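You operate a simulated robot arm through the tools that you are given. There is no shell and no other tool. Be economical: measure what you need, move in short steps, check, and stop when the job is done.

You are at the controls of a simulated two-armed robot. One attempt, no reset.

JOB
On the sorting shelf, fold the yellow towel in half, so that its two long edges meet.
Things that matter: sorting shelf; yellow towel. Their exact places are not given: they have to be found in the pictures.

The check looks at the end state, three seconds after you hand in, the way a careful person would. Anything else that was tipped, shoved, dropped, spilled or broken makes it a failure. Flat cloth is picked up by pressing the open fingertips on it (5 to 10 N) and closing them slowly along it; thin cloth reads only 2 to 8 mm in the jaws.

ROBOT AND FRAMES
Two 6-joint arms with two-finger parallel grippers on one trunk, on a base that drives. Base frame: it is fixed to the floor where the robot stands at the start and does not move with it; the origin is under the middle of the robot, x ahead of it, y to its left, z up; the surface under the hand at the start is at about z = 0.88. Readings come in m, degrees, newtons and seconds.
The left shoulder is at the start at [-0.077, 0.177, 0.832], the right one opposite. With the tool pointing down near the work surface each hand reaches from about 0.1 to 0.72 m from the robot's upright axis, wherever it stands, measured 20 degrees to its own side. Places, roughly: sorting shelf [0.5, 0.1, 0.9]. Payload 1.57 kg a hand.
Tool frame (each hand has its own): the origin (TCP) lies between the finger pads and is the grasp point; the fingertips stand 0.03 m ahead of it; z points along the fingers, y is the line along which they close. Largest opening 0.08 m; finger width 0.017, thickness 0.012; the body of the gripper, 0.04 by 0.082 m, starts 0.08 m behind the TCP.
Orientation is that of the tool frame in the base frame, as a unit quaternion [x, y, z, w]. With the fingers straight down and closing along the base's y, the tool's x points along the base's -x, its y along +y and its z along -z.

CONTROLS
- The arms move only by the tool nudge_tool. It takes "left_commands", "right_commands" or both (then of equal length, played together; a hand with none holds still); each is one flat list of numbers, 7 for each row, row after row: the shift along the tool's x, y, z in units of 30 mm (1.0 is 30 mm), then the turn, a rotation vector about the tool's x, y, z in units of 4 degrees (1.0 is 4 degrees), then the gripper command, from -1 (shut) to 1 (fully open), values between in proportion. In form: [x, y, z, ax, ay, az, claw, x, y, z, ax, ay, az, claw, ...]. A call has 1 to 20 rows; each row shifts and turns the commanded pose from where the row before left it, along the tool's axes as they then stand. A call with a number of a shift or a turn outside -1 to 1 is refused whole. Rows are played at 5 a second. More than 0.05 m and 8.6 degrees between two rows, or a gripper value outside its range, and nothing of the call is played. A pose out of reach is approached as far as the arm can. The call stops where the force on the tool passes 40 N (or 10 N more than at its start, if that is more) or the arm is blocked; 0.2 s more then pass. The fingers move at their own pace (about 0.072 m/s each) and stop on an object; they squeeze with about 29 N. The grip force told is the motor's: it shows also when the fingers shut on nothing. Time passes only in rows, and 0.2 s behind the last, so rows that do not move let the fingers close. It gives the time, the measured TCP pose, the force on the tool (base axes), the opening and the grip force at its end, in the units of the frame above (readings bear some noise), with the torque about the TCP (base axes, N m) and any sound that the robot's microphone picked up.
- Cameras (640 x 400 px; columns grow to the right, rows downward): "scene" is now at [0.0334, 0.0092, 1.5496]; the picture's right is [0.15, -0.99, 0.00], its down [-0.79, -0.12, -0.60] and it looks along [0.59, 0.09, -0.80] (base axes); focal length 260 px, centre (320, 200). "left" rides on the left gripper at [0.072, 0.007, -0.122] in its tool frame; the picture's right is [-0.09, 1.00, 0.00], its down [-0.84, -0.08, -0.54] and it looks along [-0.54, -0.05, 0.84] (tool axes); focal length 238 px, centre (320, 200). "right" rides on the right gripper at [0.072, -0.007, -0.122] in its tool frame; the picture's right is [0.09, 1.00, 0.00], its down [-0.84, 0.08, -0.54] and it looks along [-0.54, 0.05, 0.84] (tool axes); focal length 238 px, centre (320, 200).
- grab_frame(camera): a new picture of that camera. It takes no simulated time.
- move_column(by): slides the trunk up (or, below 0, down) by that many m; the arms and the scene camera ride with it, the base frame stays. It gives what a move gives, with no picture.
- roll_base(legs): drives the robot by 1 to 6 legs, each [ahead, left, turn to the left] in m, m and degrees, along the robot's own axes; the way and the turn of a leg run together, so that a leg with both is an arc; at most 1.5 m and 180 degrees a leg. The arms and the cameras ride along, it lands a little off, and it stops where it bumps. It gives what a move gives.
- pan_tilt(pan, tilt): turns the head with the scene camera to pan (to the left, within 143 degrees either way) and tilt (down, from -29 to 69), counted from straight ahead of the robot. It gives what a move gives.
- pixel_to_xyz(camera, pixels): for up to 12 pixels [column, row] of the newest picture of that camera ("zoom" is the newest enlarged one), the place [x, y, z] in the base frame of the surface seen there, good to about 0.002 m. It takes no simulated time.
- close_up(camera, box): a new picture of the part [left, top, right, bottom] of that camera's present view, enlarged. It takes no simulated time.
- job_done(): hands the job in; it is judged then, once.

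Go step by step. Measure first, check grasps and placings, and put right what went wrong. The budget is 80 turns and 62 pictures, counting those below and the enlarged ones. Unless the task says otherwise, let go and move clear before handing in, and close with one line.

The tools are called after "Request:" by a JSON object that holds its "api" and its "payload". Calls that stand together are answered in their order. nudge_tool: Moves the arms, as the interface text tells. Its arguments: {"type":"object","properties":{"left_commands":{"type":"array","items":{"type":"number"}},"right_commands":{"type":"array","items":{"type":"number"}}},"required":[]} The other tools are called the same way: move_column (by) slides the trunk up or down; roll_base (legs) drives the base; pan_tilt (pan, tilt) turns the head that bears the scene camera; grab_frame (camera) takes a picture; pixel_to_xyz (camera, pixels) gives the place of the surface under pixels of a picture; close_up (camera, box) takes an enlarged picture of a part of a camera's view; job_done () hands the job in.

At the start:

```text
time: 0.0
left_ee_pos: [0.4013, 0.3406, 1.1095]
left_ee_rot: [0.001, 1.0, -0.001, 0.0]
left_wrist_force: [0.5, 0.0, 0.1]
left_moment: [-0.06, -0.02, 0.01]
left_width: 0.0799
left_grip_force: 0.1
right_ee_pos: [0.4773, -0.0036, 1.0589]
right_ee_rot: [0.0, 1.0, 0.0, -0.001]
right_wrist_force: [0.1, -0.7, -0.6]
right_moment: [-0.01, -0.01, -0.05]
right_width: 0.0801
right_grip_force: 0.0
trunk travel left (down, up): [-0.275, 0.053]
robot x, y, heading: [0.002, -0.002, -0.0]
head pan, tilt: [8.6, 53.2]
```

scene: 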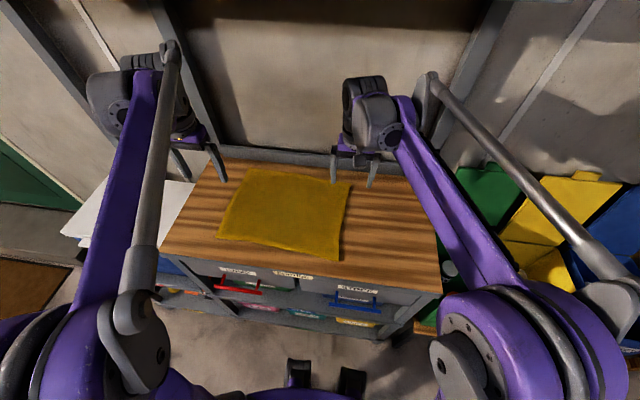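
right: 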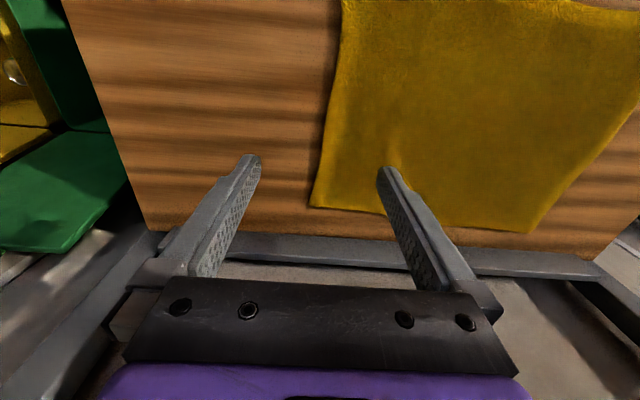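
left: 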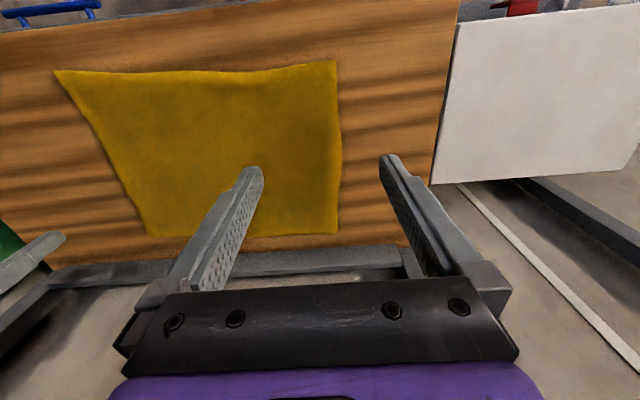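

The towel lies on the wooden top, with corners near (251,169), (351,183), (339,261) and (217,238) in the scene picture. I'll measure these and the shelf edges.

Request:
{"api": "pixel_to_xyz", "payload": {"camera": "scene", "pixels": [[252, 170], [350, 184], [338, 260], [219, 237], [300, 176], [345, 222], [278, 249], [234, 203], [290, 210], [400, 230], [200, 200], [300, 160]]}}

Request:
{"api": "close_up", "payload": {"camera": "scene", "box": [180, 140, 400, 278]}}

```text
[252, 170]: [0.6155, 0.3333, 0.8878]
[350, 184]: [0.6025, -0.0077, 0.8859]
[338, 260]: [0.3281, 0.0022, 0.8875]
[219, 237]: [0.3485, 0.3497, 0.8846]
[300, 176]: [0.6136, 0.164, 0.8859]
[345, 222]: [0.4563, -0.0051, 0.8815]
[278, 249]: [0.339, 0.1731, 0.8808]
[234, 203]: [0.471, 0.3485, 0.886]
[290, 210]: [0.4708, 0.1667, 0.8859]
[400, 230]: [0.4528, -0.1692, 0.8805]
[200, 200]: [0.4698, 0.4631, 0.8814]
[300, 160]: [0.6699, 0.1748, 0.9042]
```

```text
2.90 times, centred on (290, 209) of scene
```

zoom: 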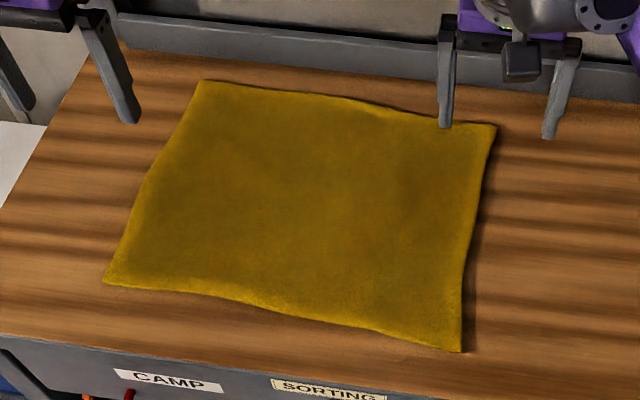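

The towel spans about x 0.33–0.615 and y 0–0.35, so its long edges run along y. I'll bring the near edge over onto the far edge using both hands. First I'll move both hands above the near corners with the jaws half open.

Request:
{"api": "nudge_tool", "payload": {"left_commands": [0.211, -0.117, 0.888, 0, 0, 0, 0, 0.211, -0.117, 0.888, 0, 0, 0, 0, 0.211, -0.117, 0.888, 0, 0, 0, 0, 0.211, -0.117, 0.888, 0, 0, 0, 0, 0.211, -0.117, 0.888, 0, 0, 0, 0, 0.211, -0.117, 0.888, 0, 0, 0, 0, 0, 0, 0, 0, 0, 0, 0], "right_commands": [0.733, 0.178, 0.606, 0, 0, 0, 0, 0.733, 0.178, 0.606, 0, 0, 0, 0, 0.733, 0.178, 0.606, 0, 0, 0, 0, 0.733, 0.178, 0.606, 0, 0, 0, 0, 0.733, 0.178, 0.606, 0, 0, 0, 0, 0.733, 0.178, 0.606, 0, 0, 0, 0, 0, 0, 0, 0, 0, 0, 0]}}

Request:
{"api": "grab_frame", "payload": {"camera": "right"}}

Request:
{"api": "grab_frame", "payload": {"camera": "left"}}

Request:
{"api": "grab_frame", "payload": {"camera": "scene"}}

```text
time: 1.6
left_ee_pos: [0.3631, 0.3194, 0.9513]
left_ee_rot: [0.0, 1.0, 0.001, 0.001]
left_wrist_force: [0.7, 0.7, 0.1]
left_moment: [0.03, 0.0, 0.0]
left_width: 0.0399
left_grip_force: 0.0
right_ee_pos: [0.3452, 0.0317, 0.951]
right_ee_rot: [0.0, 1.0, 0.0, 0.0]
right_wrist_force: [-0.3, 0.5, 0.1]
right_moment: [0.01, 0.01, 0.03]
right_width: 0.04
right_grip_force: 0.1
trunk travel left (down, up): [-0.275, 0.053]
robot x, y, heading: [0.0023, 0.0018, 0.4]
head pan, tilt: [8.6, 53.2]
```

```text
57 pictures are left
```

right: 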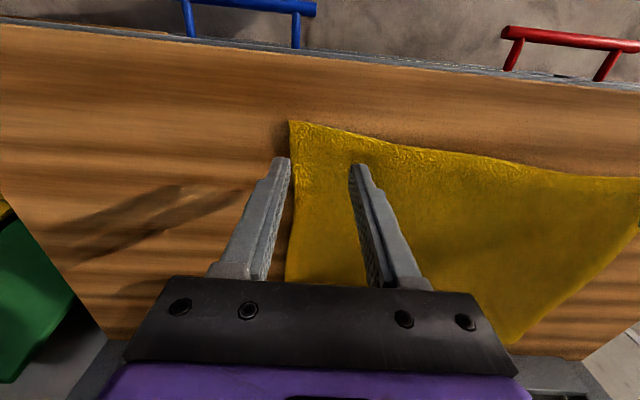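

```text
56 pictures are left
```

left: 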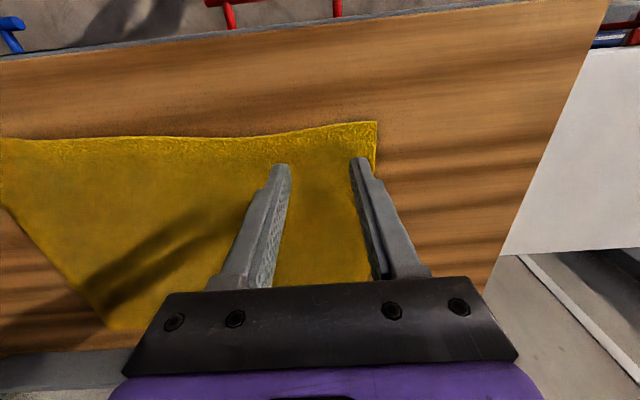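

```text
55 pictures are left
```

scene: 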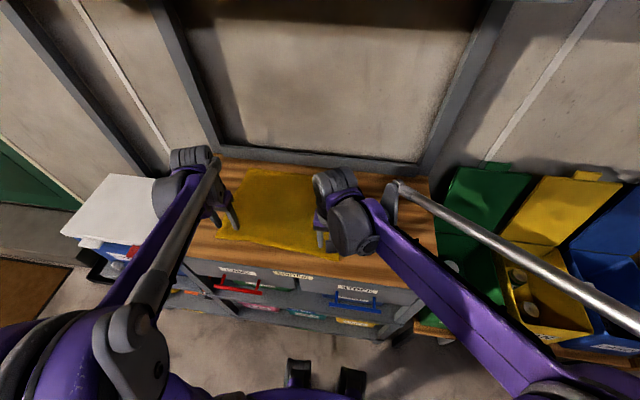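

The hands sit above the near corners, and the outer fingers look close to the towel's side edges. I'll measure the corners through the wrist cameras, at (291,123) in the right picture and (375,123) in the left.

Request:
{"api": "pixel_to_xyz", "payload": {"camera": "right", "pixels": [[293, 125], [340, 135], [400, 147], [297, 190], [330, 180], [320, 100]]}}

Request:
{"api": "pixel_to_xyz", "payload": {"camera": "left", "pixels": [[373, 125], [330, 130], [260, 138], [372, 150], [320, 170], [320, 100]]}}

```text
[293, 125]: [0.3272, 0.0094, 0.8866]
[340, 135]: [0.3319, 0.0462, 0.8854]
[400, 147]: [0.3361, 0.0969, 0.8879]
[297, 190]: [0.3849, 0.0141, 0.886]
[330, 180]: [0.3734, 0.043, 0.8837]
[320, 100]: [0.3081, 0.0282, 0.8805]
```

```text
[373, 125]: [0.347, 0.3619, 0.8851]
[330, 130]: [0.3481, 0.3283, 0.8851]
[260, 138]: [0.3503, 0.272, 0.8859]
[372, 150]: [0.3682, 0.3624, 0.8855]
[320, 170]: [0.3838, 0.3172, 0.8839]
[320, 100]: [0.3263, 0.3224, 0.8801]
```

The measured corners are right (0.327, 0.009) and left (0.347, 0.362). I'll shift both hands slightly inward and descend to just above the cloth.

Request:
{"api": "nudge_tool", "payload": {"left_commands": [0, 0.3, 0.5, 0, 0, 0, 0, 0, 0, 0.5, 0, 0, 0, 0, 0, 0, 0.1, 0, 0, 0, 0, 0, 0, 0.1, 0, 0, 0, 0, 0, 0, 0, 0, 0, 0, 0], "right_commands": [-0.03, 0.27, 0.5, 0, 0, 0, 0, 0, 0, 0.5, 0, 0, 0, 0, 0, 0, 0.1, 0, 0, 0, 0, 0, 0, 0.1, 0, 0, 0, 0, 0, 0, 0, 0, 0, 0, 0]}}

```text
time: 2.8
left_ee_pos: [0.3639, 0.3277, 0.9141]
left_ee_rot: [0.0, 1.0, 0.0, 0.0]
left_wrist_force: [0.0, 0.2, 3.2]
left_moment: [0.01, -0.04, 0.01]
left_width: 0.0402
left_grip_force: 0.0
right_ee_pos: [0.3466, 0.0378, 0.914]
right_ee_rot: [0.0, 1.0, 0.0, -0.001]
right_wrist_force: [-0.4, 0.3, 1.7]
right_moment: [0.01, 0.01, -0.01]
right_width: 0.0399
right_grip_force: 0.1
trunk travel left (down, up): [-0.275, 0.053]
robot x, y, heading: [-0.0004, -0.0009, -0.0]
head pan, tilt: [8.6, 53.2]
```

Contact has begun, at 3.2 N left and 1.7 N right. I'll press slightly further to get into the 5–10 N band.

Request:
{"api": "nudge_tool", "payload": {"left_commands": [0, 0, 0.06, 0, 0, 0, 0, 0, 0, 0, 0, 0, 0, 0], "right_commands": [0, 0, 0.09, 0, 0, 0, 0, 0, 0, 0, 0, 0, 0, 0]}}

```text
time: 3.4
left_ee_pos: [0.3636, 0.3275, 0.913]
left_ee_rot: [0.0, 1.0, 0.0, 0.002]
left_wrist_force: [3.9, 1.5, 14.3]
left_moment: [0.02, -0.1, 0.05]
left_width: 0.0403
left_grip_force: 0.0
right_ee_pos: [0.3455, 0.0369, 0.9134]
right_ee_rot: [0.0, 1.0, 0.0, 0.001]
right_wrist_force: [1.9, 3.4, 18.2]
right_moment: [0.08, -0.02, -0.01]
right_width: 0.0398
right_grip_force: 0.0
trunk travel left (down, up): [-0.275, 0.053]
robot x, y, heading: [-0.0005, 0.005, 0.1]
head pan, tilt: [8.6, 53.2]
```

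The force overshot to 14 N left and 18 N right, so I'll back off a little.

Request:
{"api": "nudge_tool", "payload": {"left_commands": [0, 0, -0.02, 0, 0, 0, 0, 0, 0, 0, 0, 0, 0, 0], "right_commands": [0, 0, -0.04, 0, 0, 0, 0, 0, 0, 0, 0, 0, 0, 0]}}

```text
time: 4.0
left_ee_pos: [0.3624, 0.3281, 0.9132]
left_ee_rot: [0.0, 1.0, 0.0, 0.0]
left_wrist_force: [2.9, -0.8, 9.6]
left_moment: [-0.03, -0.1, 0.04]
left_width: 0.0398
left_grip_force: 0.1
right_ee_pos: [0.3465, 0.0369, 0.9128]
right_ee_rot: [0.0, 1.0, 0.0, 0.0]
right_wrist_force: [2.3, 2.8, 10.8]
right_moment: [0.04, -0.06, -0.01]
right_width: 0.04
right_grip_force: 0.1
trunk travel left (down, up): [-0.275, 0.053]
robot x, y, heading: [-0.002, -0.0001, 0.2]
head pan, tilt: [8.6, 53.2]
```

The force is now about 10 N on each hand. I'll close slowly along the cloth, easing up slightly.

Request:
{"api": "nudge_tool", "payload": {"left_commands": [0, 0, -0.01, 0, 0, 0, -0.1, 0, 0, 0, 0, 0, 0, -0.2, 0, 0, 0, 0, 0, 0, -0.3, 0, 0, 0, 0, 0, 0, -0.4, 0, 0, 0, 0, 0, 0, -0.5, 0, 0, 0, 0, 0, 0, -0.6, 0, 0, 0, 0, 0, 0, -0.7, 0, 0, 0, 0, 0, 0, -0.8, 0, 0, 0, 0, 0, 0, -0.9, 0, 0, 0, 0, 0, 0, -1, 0, 0, 0, 0, 0, 0, -1, 0, 0, 0, 0, 0, 0, -1], "right_commands": [0, 0, -0.02, 0, 0, 0, -0.1, 0, 0, 0, 0, 0, 0, -0.2, 0, 0, 0, 0, 0, 0, -0.3, 0, 0, 0, 0, 0, 0, -0.4, 0, 0, 0, 0, 0, 0, -0.5, 0, 0, 0, 0, 0, 0, -0.6, 0, 0, 0, 0, 0, 0, -0.7, 0, 0, 0, 0, 0, 0, -0.8, 0, 0, 0, 0, 0, 0, -0.9, 0, 0, 0, 0, 0, 0, -1, 0, 0, 0, 0, 0, 0, -1, 0, 0, 0, 0, 0, 0, -1]}}

Request:
{"api": "grab_frame", "payload": {"camera": "right"}}

Request:
{"api": "grab_frame", "payload": {"camera": "left"}}

```text
time: 6.6
left_ee_pos: [0.3641, 0.3271, 0.913]
left_ee_rot: [0.0, 1.0, 0.0, -0.001]
left_wrist_force: [0.6, -3.9, 4.7]
left_moment: [-0.1, 0.02, 0.0]
left_width: 0.0035
left_grip_force: 24.5
right_ee_pos: [0.3456, 0.0377, 0.914]
right_ee_rot: [0.0, 1.0, 0.0, 0.001]
right_wrist_force: [-0.1, 5.3, 4.0]
right_moment: [0.14, 0.0, 0.01]
right_width: 0.0039
right_grip_force: 24.8
trunk travel left (down, up): [-0.275, 0.053]
robot x, y, heading: [-0.0002, 0.0014, 0.1]
head pan, tilt: [8.6, 53.2]
```

```text
54 pictures are left
```

right: 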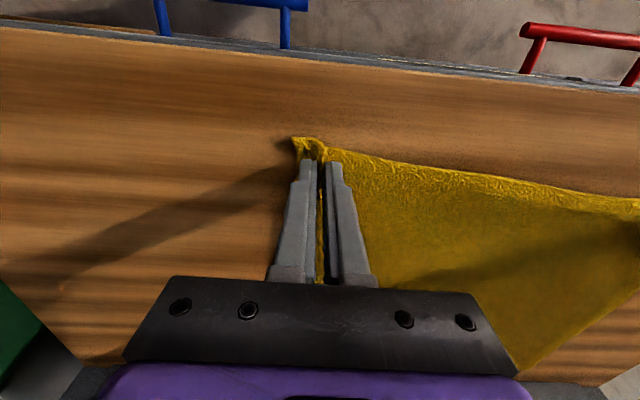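

```text
53 pictures are left
```

left: 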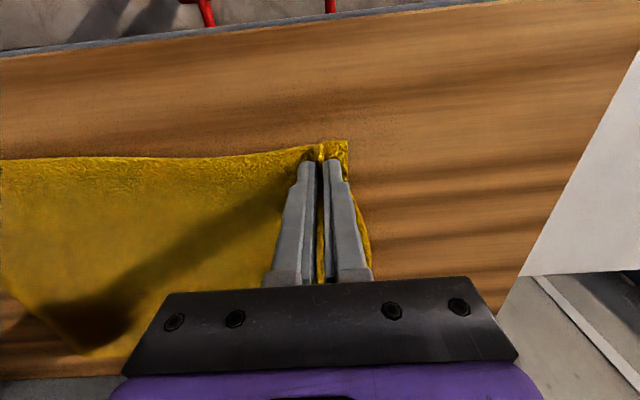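

Both hands hold a gathered pinch of 3.5–3.9 mm. Before the arc, I'll check the clearance to the wall and rail behind the shelf.

Request:
{"api": "pixel_to_xyz", "payload": {"camera": "scene", "pixels": [[280, 163], [280, 150], [300, 165], [280, 100], [340, 60], [260, 155], [200, 40], [240, 160], [410, 167]]}}

Request:
{"api": "nudge_tool", "payload": {"left_commands": [-0.085, -0.033, -0.747, 0, 0, 0, -1, -0.253, -0.033, -0.72, 0, 0, 0, -1, -0.412, -0.033, -0.663, 0, 0, 0, -1, -0.553, -0.033, -0.58, 0, 0, 0, -1], "right_commands": [-0.087, -0.021, -0.747, 0, 0, 0, -1, -0.26, -0.021, -0.72, 0, 0, 0, -1, -0.423, -0.021, -0.663, 0, 0, 0, -1, -0.567, -0.021, -0.58, 0, 0, 0, -1]}}

Request:
{"api": "grab_frame", "payload": {"camera": "scene"}}

Request:
{"api": "grab_frame", "payload": {"camera": "left"}}

```text
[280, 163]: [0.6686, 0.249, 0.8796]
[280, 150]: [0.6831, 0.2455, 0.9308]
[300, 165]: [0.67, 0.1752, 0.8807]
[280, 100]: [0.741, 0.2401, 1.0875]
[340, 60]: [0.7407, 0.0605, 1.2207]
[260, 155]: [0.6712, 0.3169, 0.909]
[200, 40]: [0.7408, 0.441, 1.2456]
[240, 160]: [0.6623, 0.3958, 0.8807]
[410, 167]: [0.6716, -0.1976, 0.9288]
```

```text
time: 7.6
left_ee_pos: [0.4035, 0.3239, 0.9951]
left_ee_rot: [0.0, 1.0, 0.0, 0.0]
left_wrist_force: [0.3, -4.2, -0.6]
left_moment: [-0.14, 0.08, -0.02]
left_width: 0.0038
left_grip_force: 25.1
right_ee_pos: [0.3866, 0.0331, 0.9957]
right_ee_rot: [0.0, 1.0, 0.0, 0.0]
right_wrist_force: [-0.4, 4.4, -0.1]
right_moment: [0.11, 0.03, 0.01]
right_width: 0.0041
right_grip_force: 24.8
trunk travel left (down, up): [-0.275, 0.053]
robot x, y, heading: [0.0, 0.0011, 0.2]
head pan, tilt: [8.6, 53.2]
```

```text
52 pictures are left
```

scene: 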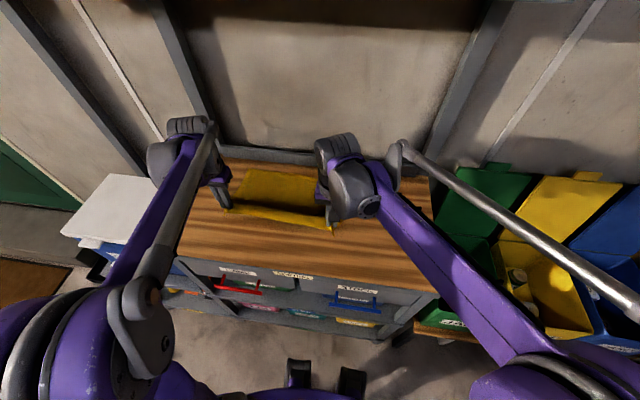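

```text
51 pictures are left
```

left: 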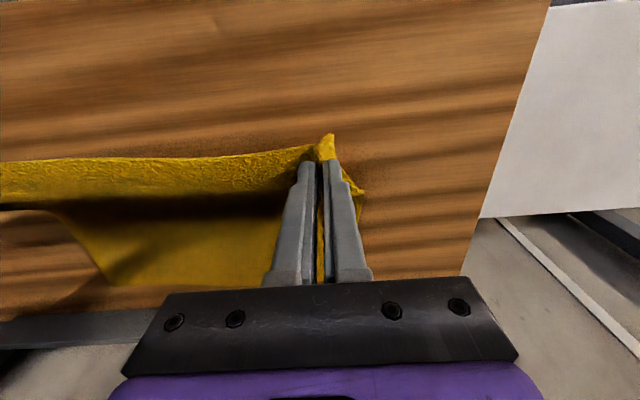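

The carry works, but with the fingers straight down, the pinched corners would land curled under at the far side. Folding far edge to near edge lets the wrists tip naturally, with fingers pointing away from the robot as the cloth turns over. I'll lay this edge back down along the reverse path and spread it while opening.

Request:
{"api": "nudge_tool", "payload": {"left_commands": [0.553, 0.033, 0.58, 0, 0, 0, -1, 0.412, 0.033, 0.663, 0, 0, 0, -1, 0.253, 0.033, 0.72, 0, 0, 0, -1, 0.15, 0.033, 0.72, 0, 0, 0, -1, 0, 0, 0, 0, 0, 0, -0.9, 0, 0, 0, 0, 0, 0, -0.8, 0, 0, 0, 0, 0, 0, -0.7, 0, 0, 0, 0, 0, 0, -0.55, 0, 0, 0, 0, 0, 0, -0.4, 0, 0, 0, 0, 0, 0, -0.25, 0, 0, 0, 0, 0, 0, -0.1, 0, 0, 0, 0, 0, 0, 0, 0, 0, -0.3, 0, 0, 0, 0, 0, 0, -1, 0, 0, 0, 0, 0, 0, -1, 0, 0, 0, 0], "right_commands": [0.567, 0.021, 0.58, 0, 0, 0, -1, 0.423, 0.021, 0.663, 0, 0, 0, -1, 0.26, 0.021, 0.72, 0, 0, 0, -1, 0.15, 0.021, 0.72, 0, 0, 0, -1, 0, 0, 0, 0, 0, 0, -0.9, 0, 0, 0, 0, 0, 0, -0.8, 0, 0, 0, 0, 0, 0, -0.7, 0, 0, 0, 0, 0, 0, -0.55, 0, 0, 0, 0, 0, 0, -0.4, 0, 0, 0, 0, 0, 0, -0.25, 0, 0, 0, 0, 0, 0, -0.1, 0, 0, 0, 0, 0, 0, 0, 0, 0, -0.3, 0, 0, 0, 0, 0, 0, -1, 0, 0, 0, 0, 0, 0, -1, 0, 0, 0, 0]}}

Request:
{"api": "grab_frame", "payload": {"camera": "right"}}

Request:
{"api": "grab_frame", "payload": {"camera": "left"}}

```text
time: 10.8
left_ee_pos: [0.3605, 0.3294, 0.9831]
left_ee_rot: [0.001, 1.0, 0.0, 0.0]
left_wrist_force: [0.0, 0.3, -0.5]
left_moment: [0.01, 0.02, 0.04]
left_width: 0.04
left_grip_force: 0.1
right_ee_pos: [0.3438, 0.0352, 0.9828]
right_ee_rot: [0.001, 1.0, 0.0, 0.0]
right_wrist_force: [0.2, -0.4, -0.4]
right_moment: [-0.02, -0.03, 0.02]
right_width: 0.04
right_grip_force: 0.2
trunk travel left (down, up): [-0.275, 0.053]
robot x, y, heading: [-0.0023, 0.0007, -0.4]
head pan, tilt: [8.6, 53.2]
```

```text
50 pictures are left
```

right: 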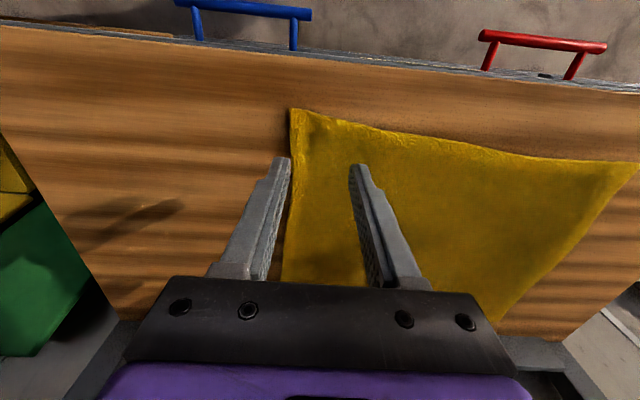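

```text
49 pictures are left
```

left: 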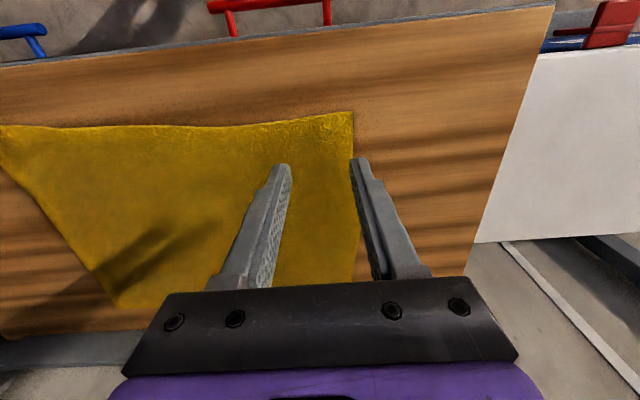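

The towel spread back almost flat. I'll measure the near corners now as targets, then raise both hands and move to the far corners.

Request:
{"api": "pixel_to_xyz", "payload": {"camera": "right", "pixels": [[293, 111], [360, 128], [440, 145]]}}

Request:
{"api": "pixel_to_xyz", "payload": {"camera": "left", "pixels": [[350, 115], [280, 124], [200, 130]]}}

Request:
{"api": "nudge_tool", "payload": {"left_commands": [-0.85, -0.06, 0, 0, 0, 0, 0, -0.85, -0.06, 0, 0, 0, 0, 0, -0.85, -0.06, 0, 0, 0, 0, 0, -0.85, -0.06, 0, 0, 0, 0, 0, -0.85, -0.06, 0, 0, 0, 0, 0, -0.85, -0.06, 0, 0, 0, 0, 0, -0.85, -0.06, 0, 0, 0, 0, 0, -0.85, -0.06, 0, 0, 0, 0, 0, 0, 0, 0, 0, 0, 0, 0], "right_commands": [-0.85, -0.02, 0, 0, 0, 0, 0, -0.85, -0.02, 0, 0, 0, 0, 0, -0.85, -0.02, 0, 0, 0, 0, 0, -0.85, -0.02, 0, 0, 0, 0, 0, -0.85, -0.02, 0, 0, 0, 0, 0, -0.85, -0.02, 0, 0, 0, 0, 0, -0.85, -0.02, 0, 0, 0, 0, 0, -0.85, -0.02, 0, 0, 0, 0, 0, 0, 0, 0, 0, 0, 0, 0]}}

Request:
{"api": "grab_frame", "payload": {"camera": "scene"}}

Request:
{"api": "grab_frame", "payload": {"camera": "right"}}

Request:
{"api": "grab_frame", "payload": {"camera": "left"}}

```text
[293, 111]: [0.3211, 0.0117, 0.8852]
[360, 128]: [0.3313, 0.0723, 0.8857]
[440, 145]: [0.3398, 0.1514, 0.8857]
```

```text
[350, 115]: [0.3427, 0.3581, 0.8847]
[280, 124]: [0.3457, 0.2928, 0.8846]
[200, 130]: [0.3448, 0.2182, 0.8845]
```

```text
time: 12.8
left_ee_pos: [0.5651, 0.3135, 0.9837]
left_ee_rot: [-0.001, 1.0, 0.001, 0.0]
left_wrist_force: [-0.2, 0.7, -0.3]
left_moment: [0.02, -0.02, 0.01]
left_width: 0.0397
left_grip_force: 0.1
right_ee_pos: [0.5477, 0.0315, 0.9831]
right_ee_rot: [0.0, 1.0, 0.0, 0.0]
right_wrist_force: [-0.1, 0.2, 0.1]
right_moment: [0.0, 0.01, -0.02]
right_width: 0.0399
right_grip_force: 0.0
trunk travel left (down, up): [-0.275, 0.053]
robot x, y, heading: [-0.0031, -0.0009, -0.0]
head pan, tilt: [8.6, 53.2]
```

```text
48 pictures are left
```

scene: 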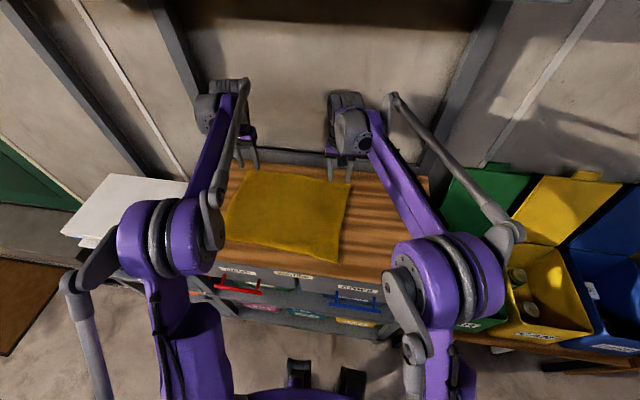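

```text
47 pictures are left
```

right: 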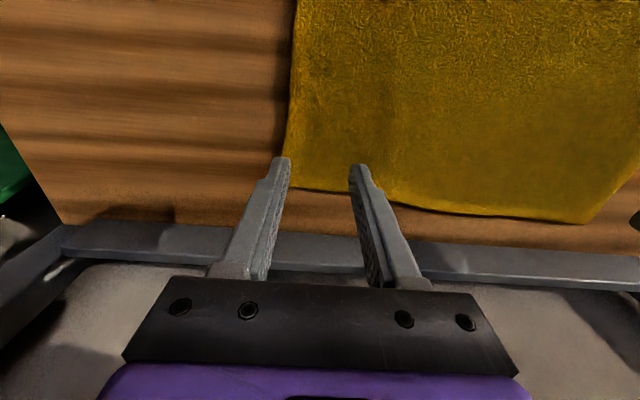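

```text
46 pictures are left
```

left: 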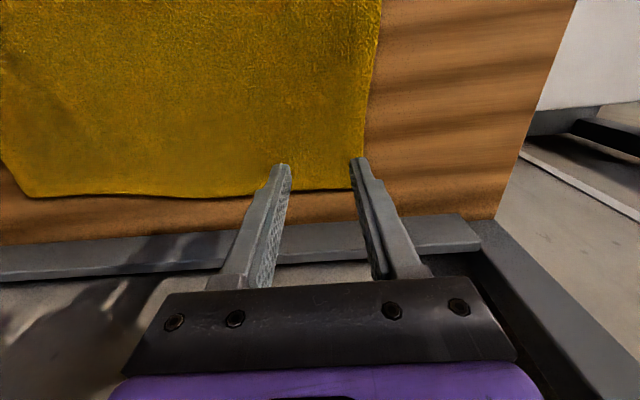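

I'll measure the far edge in both wrist pictures, about (290,186)–(350,192) on the right and (300,190)–(362,185) on the left.

Request:
{"api": "pixel_to_xyz", "payload": {"camera": "right", "pixels": [[291, 140], [294, 184], [320, 189], [345, 190], [400, 203], [500, 213], [580, 220]]}}

Request:
{"api": "pixel_to_xyz", "payload": {"camera": "left", "pixels": [[365, 140], [345, 185], [320, 187], [300, 188], [250, 191], [150, 195], [40, 193]]}}

```text
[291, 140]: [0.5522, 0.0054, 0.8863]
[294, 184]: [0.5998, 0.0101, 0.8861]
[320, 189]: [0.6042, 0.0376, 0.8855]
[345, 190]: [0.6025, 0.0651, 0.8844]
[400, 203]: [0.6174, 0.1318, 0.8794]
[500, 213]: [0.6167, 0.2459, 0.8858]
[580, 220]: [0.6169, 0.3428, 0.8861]
```

```text
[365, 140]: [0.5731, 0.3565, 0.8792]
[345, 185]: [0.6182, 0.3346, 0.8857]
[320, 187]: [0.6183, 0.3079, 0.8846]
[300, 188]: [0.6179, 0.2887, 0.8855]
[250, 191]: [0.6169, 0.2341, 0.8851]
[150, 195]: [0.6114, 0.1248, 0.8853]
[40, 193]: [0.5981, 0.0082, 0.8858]
```

Far corners are about right (0.600, 0.005) and left (0.618, 0.345). I'll move over them with the jaws at 30 mm and descend to near contact.

Request:
{"api": "nudge_tool", "payload": {"left_commands": [-0.69, 0.14, 0.4, 0, 0, 0, -0.25, -0.69, 0.14, 0.6, 0, 0, 0, -0.25, 0, 0, 0.6, 0, 0, 0, -0.25, 0, 0, 0.45, 0, 0, 0, -0.25, 0, 0, 0.2, 0, 0, 0, -0.25, 0, 0, 0.05, 0, 0, 0, -0.25, 0, 0, 0, 0, 0, 0, -0.25], "right_commands": [-0.7, -0.06, 0.4, 0, 0, 0, -0.25, -0.7, -0.06, 0.6, 0, 0, 0, -0.25, 0, 0, 0.6, 0, 0, 0, -0.25, 0, 0, 0.45, 0, 0, 0, -0.25, 0, 0, 0.2, 0, 0, 0, -0.25, 0, 0, 0.05, 0, 0, 0, -0.25, 0, 0, 0, 0, 0, 0, -0.25]}}

Request:
{"api": "grab_frame", "payload": {"camera": "right"}}

Request:
{"api": "grab_frame", "payload": {"camera": "left"}}

```text
time: 14.4
left_ee_pos: [0.6061, 0.322, 0.9158]
left_ee_rot: [0.0, 1.0, 0.0, 0.0]
left_wrist_force: [0.5, -0.6, 0.6]
left_moment: [0.02, 0.01, 0.01]
left_width: 0.0301
left_grip_force: 0.1
right_ee_pos: [0.5908, 0.0265, 0.9153]
right_ee_rot: [0.0, 1.0, 0.001, 0.0]
right_wrist_force: [1.0, -0.8, 1.7]
right_moment: [0.02, 0.0, -0.01]
right_width: 0.03
right_grip_force: 0.0
trunk travel left (down, up): [-0.275, 0.053]
robot x, y, heading: [0.0004, -0.0008, -0.2]
head pan, tilt: [8.6, 53.2]
```

```text
45 pictures are left
```

right: 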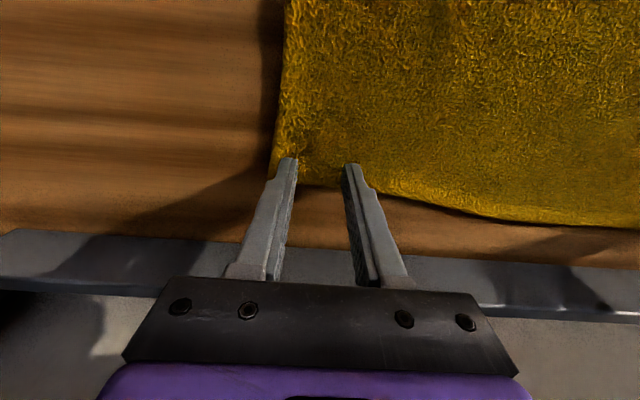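

```text
44 pictures are left
```

left: 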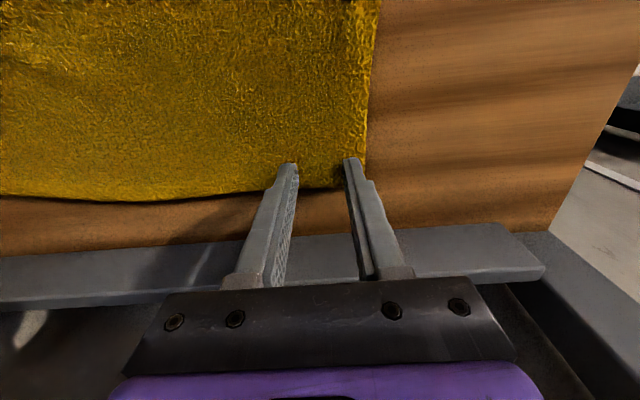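

Placement is close, but the outer fingers sit almost on the side edges. I'll shift each about 5 mm inward and press.

Request:
{"api": "nudge_tool", "payload": {"left_commands": [0, -0.15, -0.05, 0, 0, 0, -0.25, 0, 0, 0.07, 0, 0, 0, -0.25, 0, 0, 0.06, 0, 0, 0, -0.25, 0, 0, 0, 0, 0, 0, -0.25], "right_commands": [0, 0.18, -0.05, 0, 0, 0, -0.25, 0, 0, 0.07, 0, 0, 0, -0.25, 0, 0, 0.05, 0, 0, 0, -0.25, 0, 0, 0, 0, 0, 0, -0.25]}}

```text
time: 15.4
left_ee_pos: [0.6071, 0.318, 0.9129]
left_ee_rot: [0.0, 1.0, 0.0, 0.001]
left_wrist_force: [3.0, -1.5, 9.6]
left_moment: [-0.05, -0.11, 0.01]
left_width: 0.03
left_grip_force: 0.0
right_ee_pos: [0.5905, 0.0334, 0.9145]
right_ee_rot: [0.0, 1.0, 0.0, 0.001]
right_wrist_force: [1.8, 1.0, 5.6]
right_moment: [-0.02, -0.02, 0.02]
right_width: 0.0303
right_grip_force: 0.0
trunk travel left (down, up): [-0.275, 0.053]
robot x, y, heading: [-0.0019, -0.002, 0.1]
head pan, tilt: [8.6, 53.2]
```

The pressing force is in the 5–10 N band, at 9.6 N left and 5.6 N right. I'll close slowly.

Request:
{"api": "nudge_tool", "payload": {"left_commands": [0, 0, -0.005, 0, 0, 0, -0.35, 0, 0, 0, 0, 0, 0, -0.45, 0, 0, 0, 0, 0, 0, -0.55, 0, 0, 0, 0, 0, 0, -0.65, 0, 0, 0, 0, 0, 0, -0.75, 0, 0, 0, 0, 0, 0, -0.85, 0, 0, 0, 0, 0, 0, -0.95, 0, 0, 0, 0, 0, 0, -1, 0, 0, 0, 0, 0, 0, -1, 0, 0, 0, 0, 0, 0, -1], "right_commands": [0, 0, 0.01, 0, 0, 0, -0.35, 0, 0, 0, 0, 0, 0, -0.45, 0, 0, 0, 0, 0, 0, -0.55, 0, 0, 0, 0, 0, 0, -0.65, 0, 0, 0, 0, 0, 0, -0.75, 0, 0, 0, 0, 0, 0, -0.85, 0, 0, 0, 0, 0, 0, -0.95, 0, 0, 0, 0, 0, 0, -1, 0, 0, 0, 0, 0, 0, -1, 0, 0, 0, 0, 0, 0, -1]}}

Request:
{"api": "grab_frame", "payload": {"camera": "right"}}

Request:
{"api": "grab_frame", "payload": {"camera": "left"}}

```text
time: 17.6
left_ee_pos: [0.6058, 0.3164, 0.9128]
left_ee_rot: [0.0, 1.0, 0.0, 0.001]
left_wrist_force: [0.0, -7.4, 11.9]
left_moment: [-0.22, 0.02, 0.01]
left_width: 0.004
left_grip_force: 24.7
right_ee_pos: [0.5886, 0.0344, 0.9143]
right_ee_rot: [0.0, 1.0, 0.001, 0.0]
right_wrist_force: [0.6, 8.6, 9.9]
right_moment: [0.25, 0.0, -0.01]
right_width: 0.004
right_grip_force: 24.8
trunk travel left (down, up): [-0.275, 0.053]
robot x, y, heading: [-0.0, 0.0008, 0.0]
head pan, tilt: [8.6, 53.2]
```

```text
43 pictures are left
```

right: 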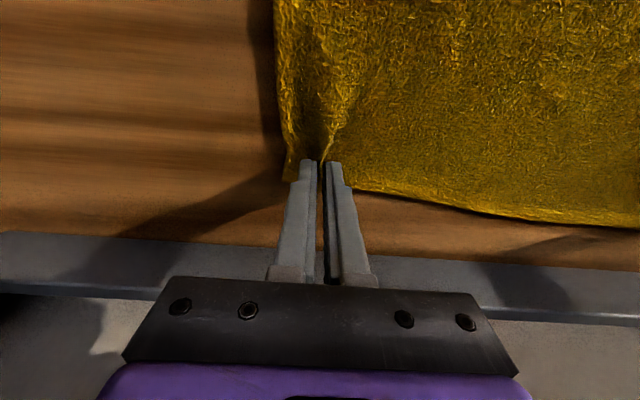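

```text
42 pictures are left
```

left: 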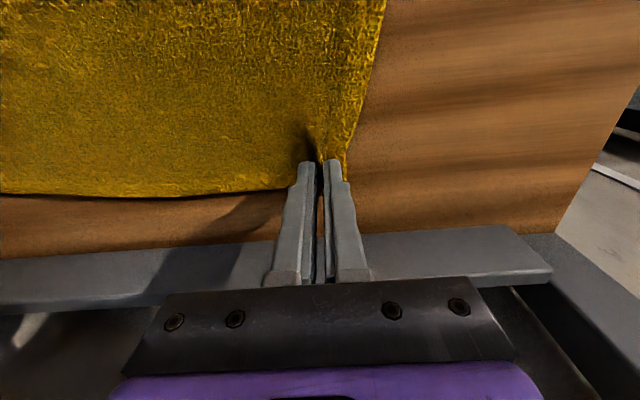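

Both hands hold the far edge, with 4.0 mm in each jaw. I'll start the arc toward the near edge, tilting the wrists as I go, and check at mid-arc.

Request:
{"api": "nudge_tool", "payload": {"left_commands": [0.063, 0.0185, -0.637, 0, 0, 0, -1, 0.187, 0.0185, -0.617, 0, 0, 0, -1, 0.377, 0.0185, -0.577, 0, -1, 0, -1, 0.446, 0.0185, -0.549, 0, -1, 0, -1, 0.51, 0.0185, -0.516, 0, -1, 0, -1, 0.576, 0.0185, -0.48, 0, -1, 0, -1, 0.623, 0.0185, -0.439, 0, -1, 0, -1, 0.668, 0.0185, -0.388, 0, -1, 0, -1, 0.705, 0.0185, -0.343, 0, -1, 0, -1], "right_commands": [0.063, 0.006, -0.637, 0, 0, 0, -1, 0.187, 0.006, -0.617, 0, 0, 0, -1, 0.377, 0.006, -0.577, 0, -1, 0, -1, 0.446, 0.006, -0.549, 0, -1, 0, -1, 0.51, 0.006, -0.516, 0, -1, 0, -1, 0.576, 0.006, -0.48, 0, -1, 0, -1, 0.623, 0.006, -0.439, 0, -1, 0, -1, 0.668, 0.006, -0.388, 0, -1, 0, -1, 0.705, 0.006, -0.343, 0, -1, 0, -1]}}

Request:
{"api": "grab_frame", "payload": {"camera": "scene"}}

Request:
{"api": "grab_frame", "payload": {"camera": "left"}}

```text
time: 19.6
left_ee_pos: [0.4671, 0.3228, 1.0188]
left_ee_rot: [0.0, 0.97, 0.0, 0.242]
left_wrist_force: [-0.4, -10.5, 0.3]
left_moment: [-0.31, 0.02, -0.12]
left_width: 0.0038
left_grip_force: 24.6
right_ee_pos: [0.4506, 0.036, 1.017]
right_ee_rot: [-0.001, 0.97, 0.0, 0.243]
right_wrist_force: [0.5, 9.8, 0.0]
right_moment: [0.27, -0.01, 0.13]
right_width: 0.004
right_grip_force: 24.7
trunk travel left (down, up): [-0.275, 0.053]
robot x, y, heading: [0.0008, 0.0007, 0.2]
head pan, tilt: [8.6, 53.2]
```

```text
41 pictures are left
```

scene: 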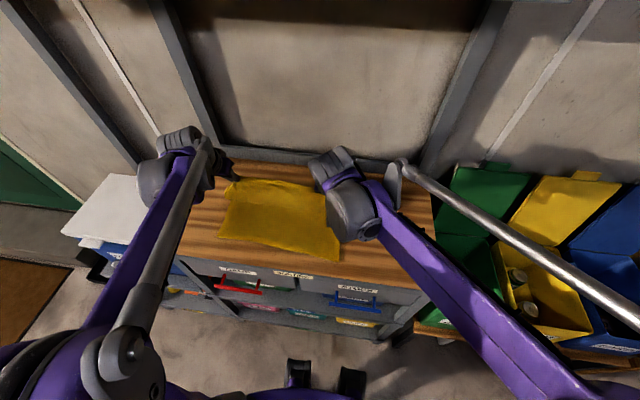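

```text
40 pictures are left
```

left: 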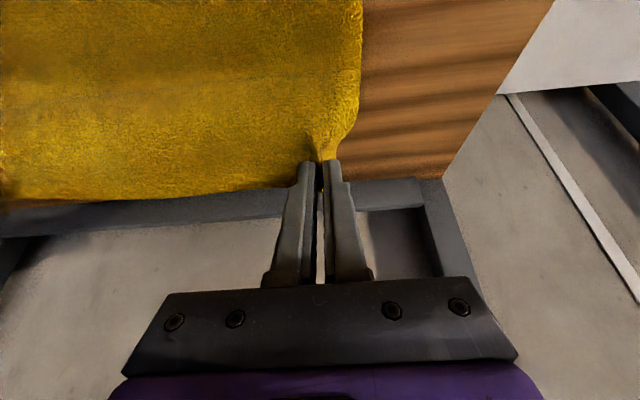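

The grip holds and the far half is lifted, though the edge is taut at about 10 N along y. I'll continue down the arc while relaxing the spread slightly.

Request:
{"api": "nudge_tool", "payload": {"left_commands": [0.732, -0.015, -0.283, 0, -1, 0, -1, 0.745, -0.015, -0.23, 0, -1, 0, -1, 0.759, -0.015, -0.164, 0, -1, 0, -1, 0.758, -0.015, -0.097, 0, -1, 0, -1, 0.682, 0, -0.028, 0, 0, 0, -1, 0.661, 0, 0.089, 0, 0, 0, -1], "right_commands": [0.732, 0.01, -0.283, 0, -1, 0, -1, 0.745, 0.01, -0.23, 0, -1, 0, -1, 0.759, 0.01, -0.164, 0, -1, 0, -1, 0.758, 0.01, -0.097, 0, -1, 0, -1, 0.682, 0, -0.028, 0, 0, 0, -1, 0.661, 0, 0.089, 0, 0, 0, -1]}}

Request:
{"api": "grab_frame", "payload": {"camera": "scene"}}

Request:
{"api": "grab_frame", "payload": {"camera": "left"}}

Request:
{"api": "grab_frame", "payload": {"camera": "right"}}

```text
time: 21.0
left_ee_pos: [0.354, 0.3218, 0.9567]
left_ee_rot: [0.0, 0.927, 0.0, 0.374]
left_wrist_force: [-0.6, -7.2, -0.3]
left_moment: [-0.18, -0.02, -0.12]
left_width: 0.0038
left_grip_force: 24.5
right_ee_pos: [0.3379, 0.0385, 0.9569]
right_ee_rot: [0.0, 0.927, 0.0, 0.374]
right_wrist_force: [0.8, 7.0, 0.1]
right_moment: [0.15, -0.05, 0.16]
right_width: 0.0039
right_grip_force: 24.4
trunk travel left (down, up): [-0.275, 0.053]
robot x, y, heading: [-0.0013, -0.002, 0.2]
head pan, tilt: [8.6, 53.2]
```

```text
39 pictures are left
```

scene: 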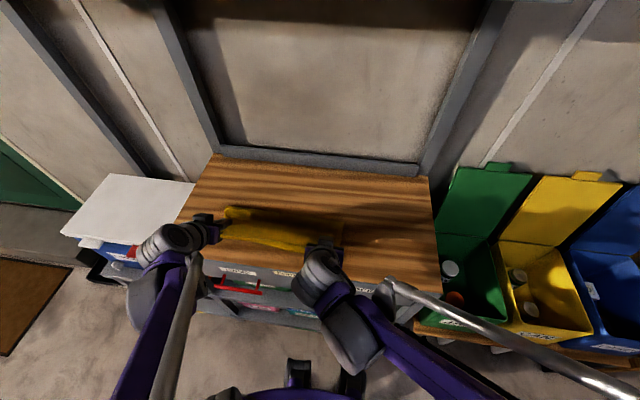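

```text
38 pictures are left
```

left: 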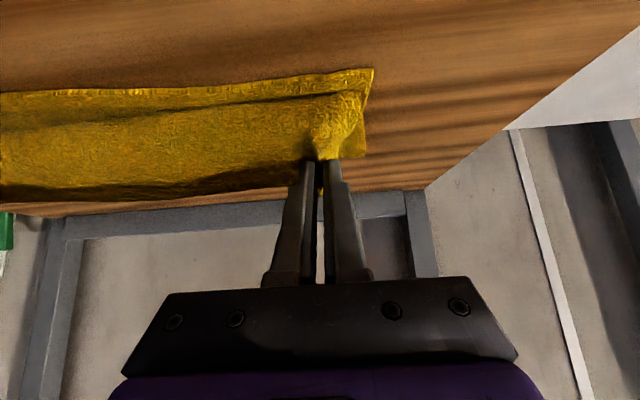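

```text
37 pictures are left
```

right: 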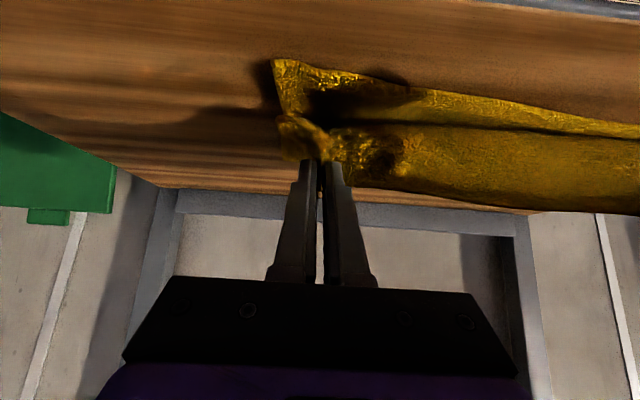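

The near edge stays put and the carried edge is coming down just inside it. I'll do the last three rows and check before releasing.

Request:
{"api": "nudge_tool", "payload": {"left_commands": [0.623, 0, 0.204, 0, 0, 0, -1, 0.563, 0, 0.314, 0, 0, 0, -1, 0.37, 0, 0.294, 0, 0, 0, -1, 0, 0, 0, 0, 0, 0, -1], "right_commands": [0.623, 0, 0.204, 0, 0, 0, -1, 0.563, 0, 0.314, 0, 0, 0, -1, 0.37, 0, 0.294, 0, 0, 0, -1, 0, 0, 0, 0, 0, 0, -1]}}

Request:
{"api": "grab_frame", "payload": {"camera": "left"}}

Request:
{"api": "grab_frame", "payload": {"camera": "right"}}

Request:
{"api": "close_up", "payload": {"camera": "scene", "box": [180, 180, 380, 305]}}

```text
time: 21.8
left_ee_pos: [0.3387, 0.3218, 0.9138]
left_ee_rot: [-0.004, 0.924, 0.0, 0.381]
left_wrist_force: [-2.9, -5.2, 33.2]
left_moment: [-0.09, -0.4, -0.08]
left_width: 0.0038
left_grip_force: 24.5
right_ee_pos: [0.3238, 0.0376, 0.913]
right_ee_rot: [-0.005, 0.925, 0.002, 0.381]
right_wrist_force: [2.0, 3.3, 24.6]
right_moment: [0.14, -0.39, 0.07]
right_width: 0.0039
right_grip_force: 24.6
trunk travel left (down, up): [-0.275, 0.053]
robot x, y, heading: [0.001, 0.0037, 0.0]
head pan, tilt: [8.6, 53.2]
stopped in row 4 (left hand): the force on the tool passed its limit at 56 N (the readings are from after the stop); the commanded pose is now the measured one
```

```text
36 pictures are left
```

left: 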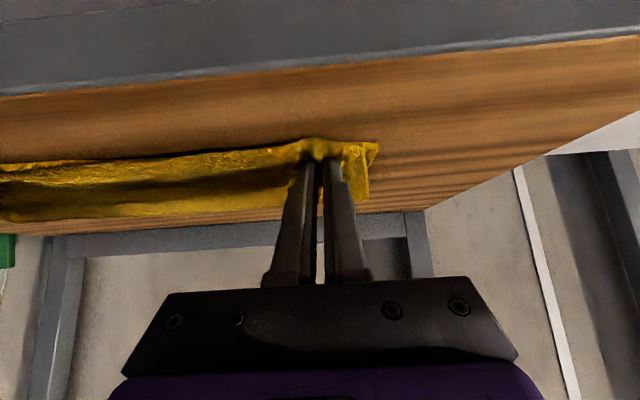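

```text
35 pictures are left
```

right: 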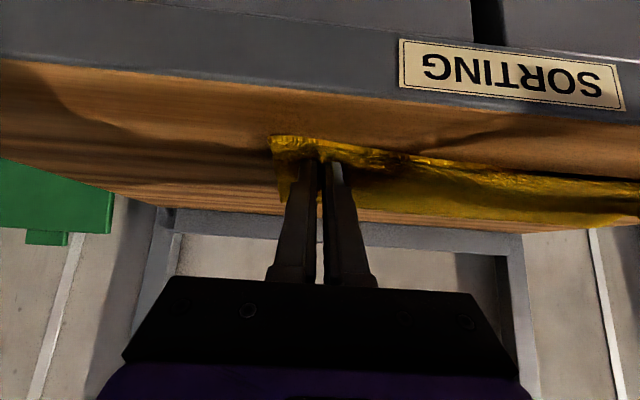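

```text
3.20 times, centred on (280, 242) of scene
```

zoom: 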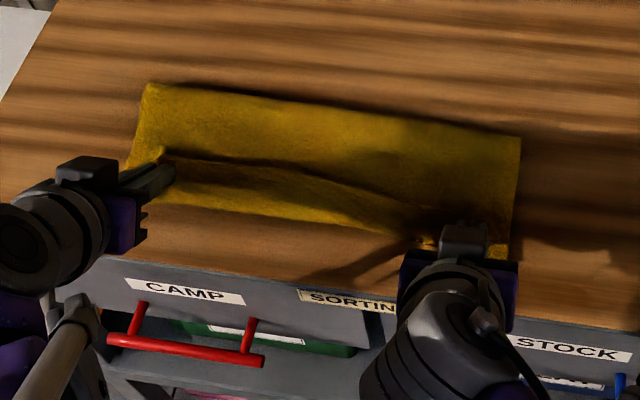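

The fold reached the near edge, but both hands press too hard at 25–33 N. I'll raise them 3 mm, then open slowly to spread the gathers.

Request:
{"api": "nudge_tool", "payload": {"left_commands": [-0.06, 0, -0.06, 0, 0, 0, -1, 0, 0, 0, 0, 0, 0, -0.9, 0, 0, 0, 0, 0, 0, -0.8, 0, 0, 0, 0, 0, 0, -0.7, 0, 0, 0, 0, 0, 0, -0.6, 0, 0, 0, 0, 0, 0, -0.5, 0, 0, 0, 0, 0, 0, -0.4, 0, 0, 0, 0, 0, 0, -0.3, 0, 0, 0, 0, 0, 0, -0.25], "right_commands": [-0.05, 0, -0.05, 0, 0, 0, -1, 0, 0, 0, 0, 0, 0, -0.9, 0, 0, 0, 0, 0, 0, -0.8, 0, 0, 0, 0, 0, 0, -0.7, 0, 0, 0, 0, 0, 0, -0.6, 0, 0, 0, 0, 0, 0, -0.5, 0, 0, 0, 0, 0, 0, -0.4, 0, 0, 0, 0, 0, 0, -0.3, 0, 0, 0, 0, 0, 0, -0.25]}}

Request:
{"api": "grab_frame", "payload": {"camera": "left"}}

Request:
{"api": "grab_frame", "payload": {"camera": "right"}}

```text
time: 23.8
left_ee_pos: [0.3391, 0.3212, 0.9145]
left_ee_rot: [-0.003, 0.925, 0.0, 0.38]
left_wrist_force: [-0.7, -1.3, 11.4]
left_moment: [-0.03, -0.16, -0.03]
left_width: 0.0227
left_grip_force: 0.1
right_ee_pos: [0.3232, 0.0359, 0.9128]
right_ee_rot: [-0.002, 0.926, 0.001, 0.378]
right_wrist_force: [-0.5, -4.5, 20.5]
right_moment: [-0.06, -0.29, -0.11]
right_width: 0.0168
right_grip_force: 0.1
trunk travel left (down, up): [-0.275, 0.053]
robot x, y, heading: [0.0022, -0.0012, 0.2]
head pan, tilt: [8.6, 53.2]
```

```text
33 pictures are left
```

left: 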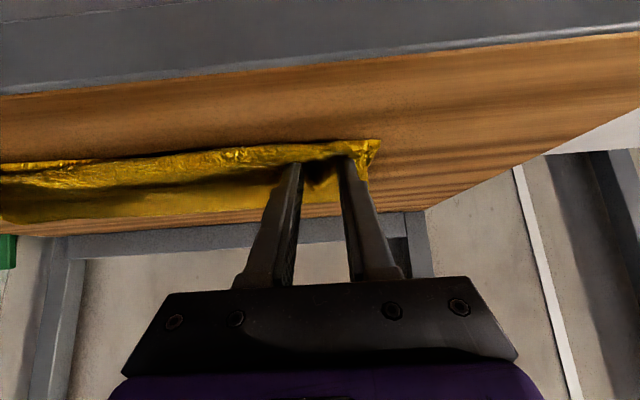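

```text
32 pictures are left
```

right: 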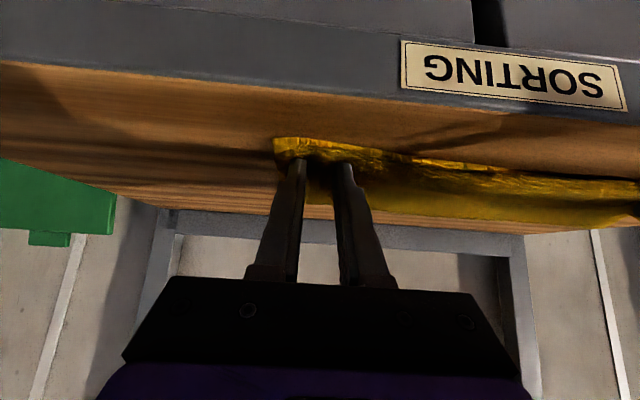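

The fingers opened to about 20 mm. I'll lift straight up and then look.

Request:
{"api": "nudge_tool", "payload": {"left_commands": [-0.12, 0, -0.12, 0, 0, 0, -0.25, -0.3, 0, -0.3, 0, 0, 0, -0.25, -0.6, 0, -0.6, 0, 0, 0, -0.25, -0.6, 0, -0.6, 0, 0, 0, -0.25, -0.6, 0, -0.6, 0, 1, 0, -0.25, 0, 0, -0.9, 0, 1, 0, -0.25, 0, 0, -0.9, 0, 1, 0, -0.25], "right_commands": [-0.12, 0, -0.12, 0, 0, 0, -0.25, -0.3, 0, -0.3, 0, 0, 0, -0.25, -0.6, 0, -0.6, 0, 0, 0, -0.25, -0.6, 0, -0.6, 0, 0, 0, -0.25, -0.6, 0, -0.6, 0, 1, 0, -0.25, 0, 0, -0.9, 0, 1, 0, -0.25, 0, 0, -0.9, 0, 1, 0, -0.25]}}

Request:
{"api": "close_up", "payload": {"camera": "scene", "box": [180, 170, 380, 295]}}

Request:
{"api": "grab_frame", "payload": {"camera": "left"}}

Request:
{"api": "grab_frame", "payload": {"camera": "right"}}

```text
time: 25.4
left_ee_pos: [0.3046, 0.3208, 1.0491]
left_ee_rot: [-0.003, 0.96, 0.0, 0.28]
left_wrist_force: [-0.5, 0.3, -0.9]
left_moment: [0.01, 0.0, -0.02]
left_width: 0.03
left_grip_force: 0.0
right_ee_pos: [0.2909, 0.0376, 1.0495]
right_ee_rot: [-0.003, 0.96, 0.0, 0.279]
right_wrist_force: [-0.4, -1.4, -0.3]
right_moment: [0.02, 0.0, -0.01]
right_width: 0.0297
right_grip_force: 0.0
trunk travel left (down, up): [-0.275, 0.053]
robot x, y, heading: [-0.0014, -0.0028, 0.1]
head pan, tilt: [8.6, 53.2]
```

```text
3.20 times, centred on (280, 232) of scene
```

zoom: 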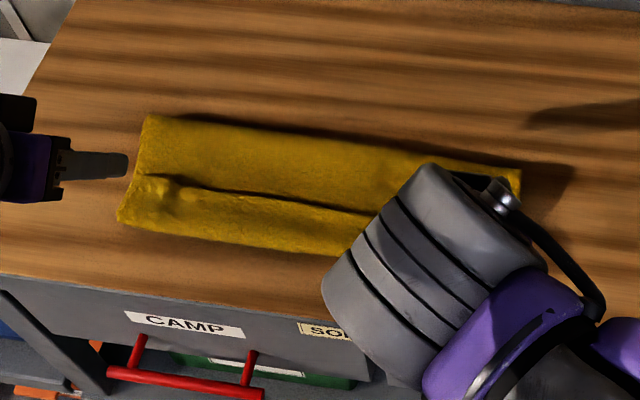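

```text
30 pictures are left
```

left: 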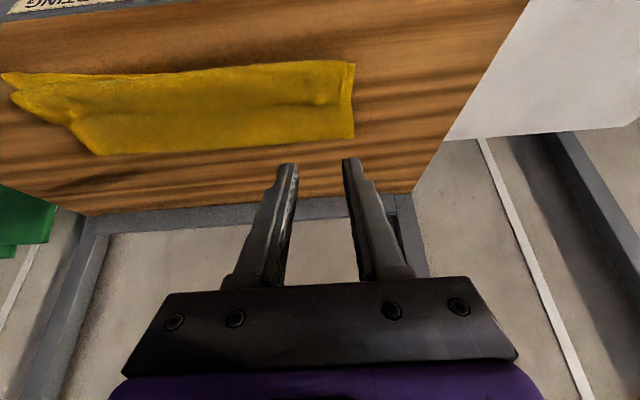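

```text
29 pictures are left
```

right: 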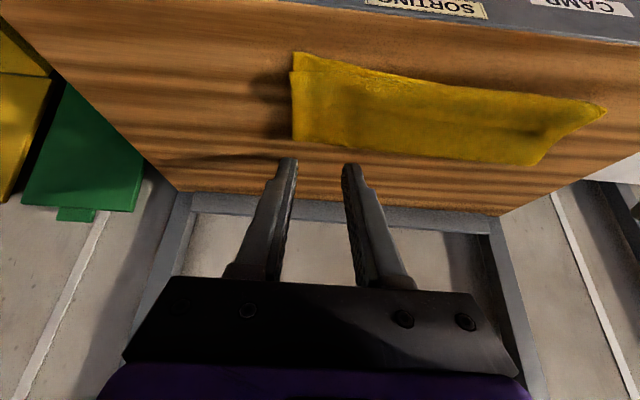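

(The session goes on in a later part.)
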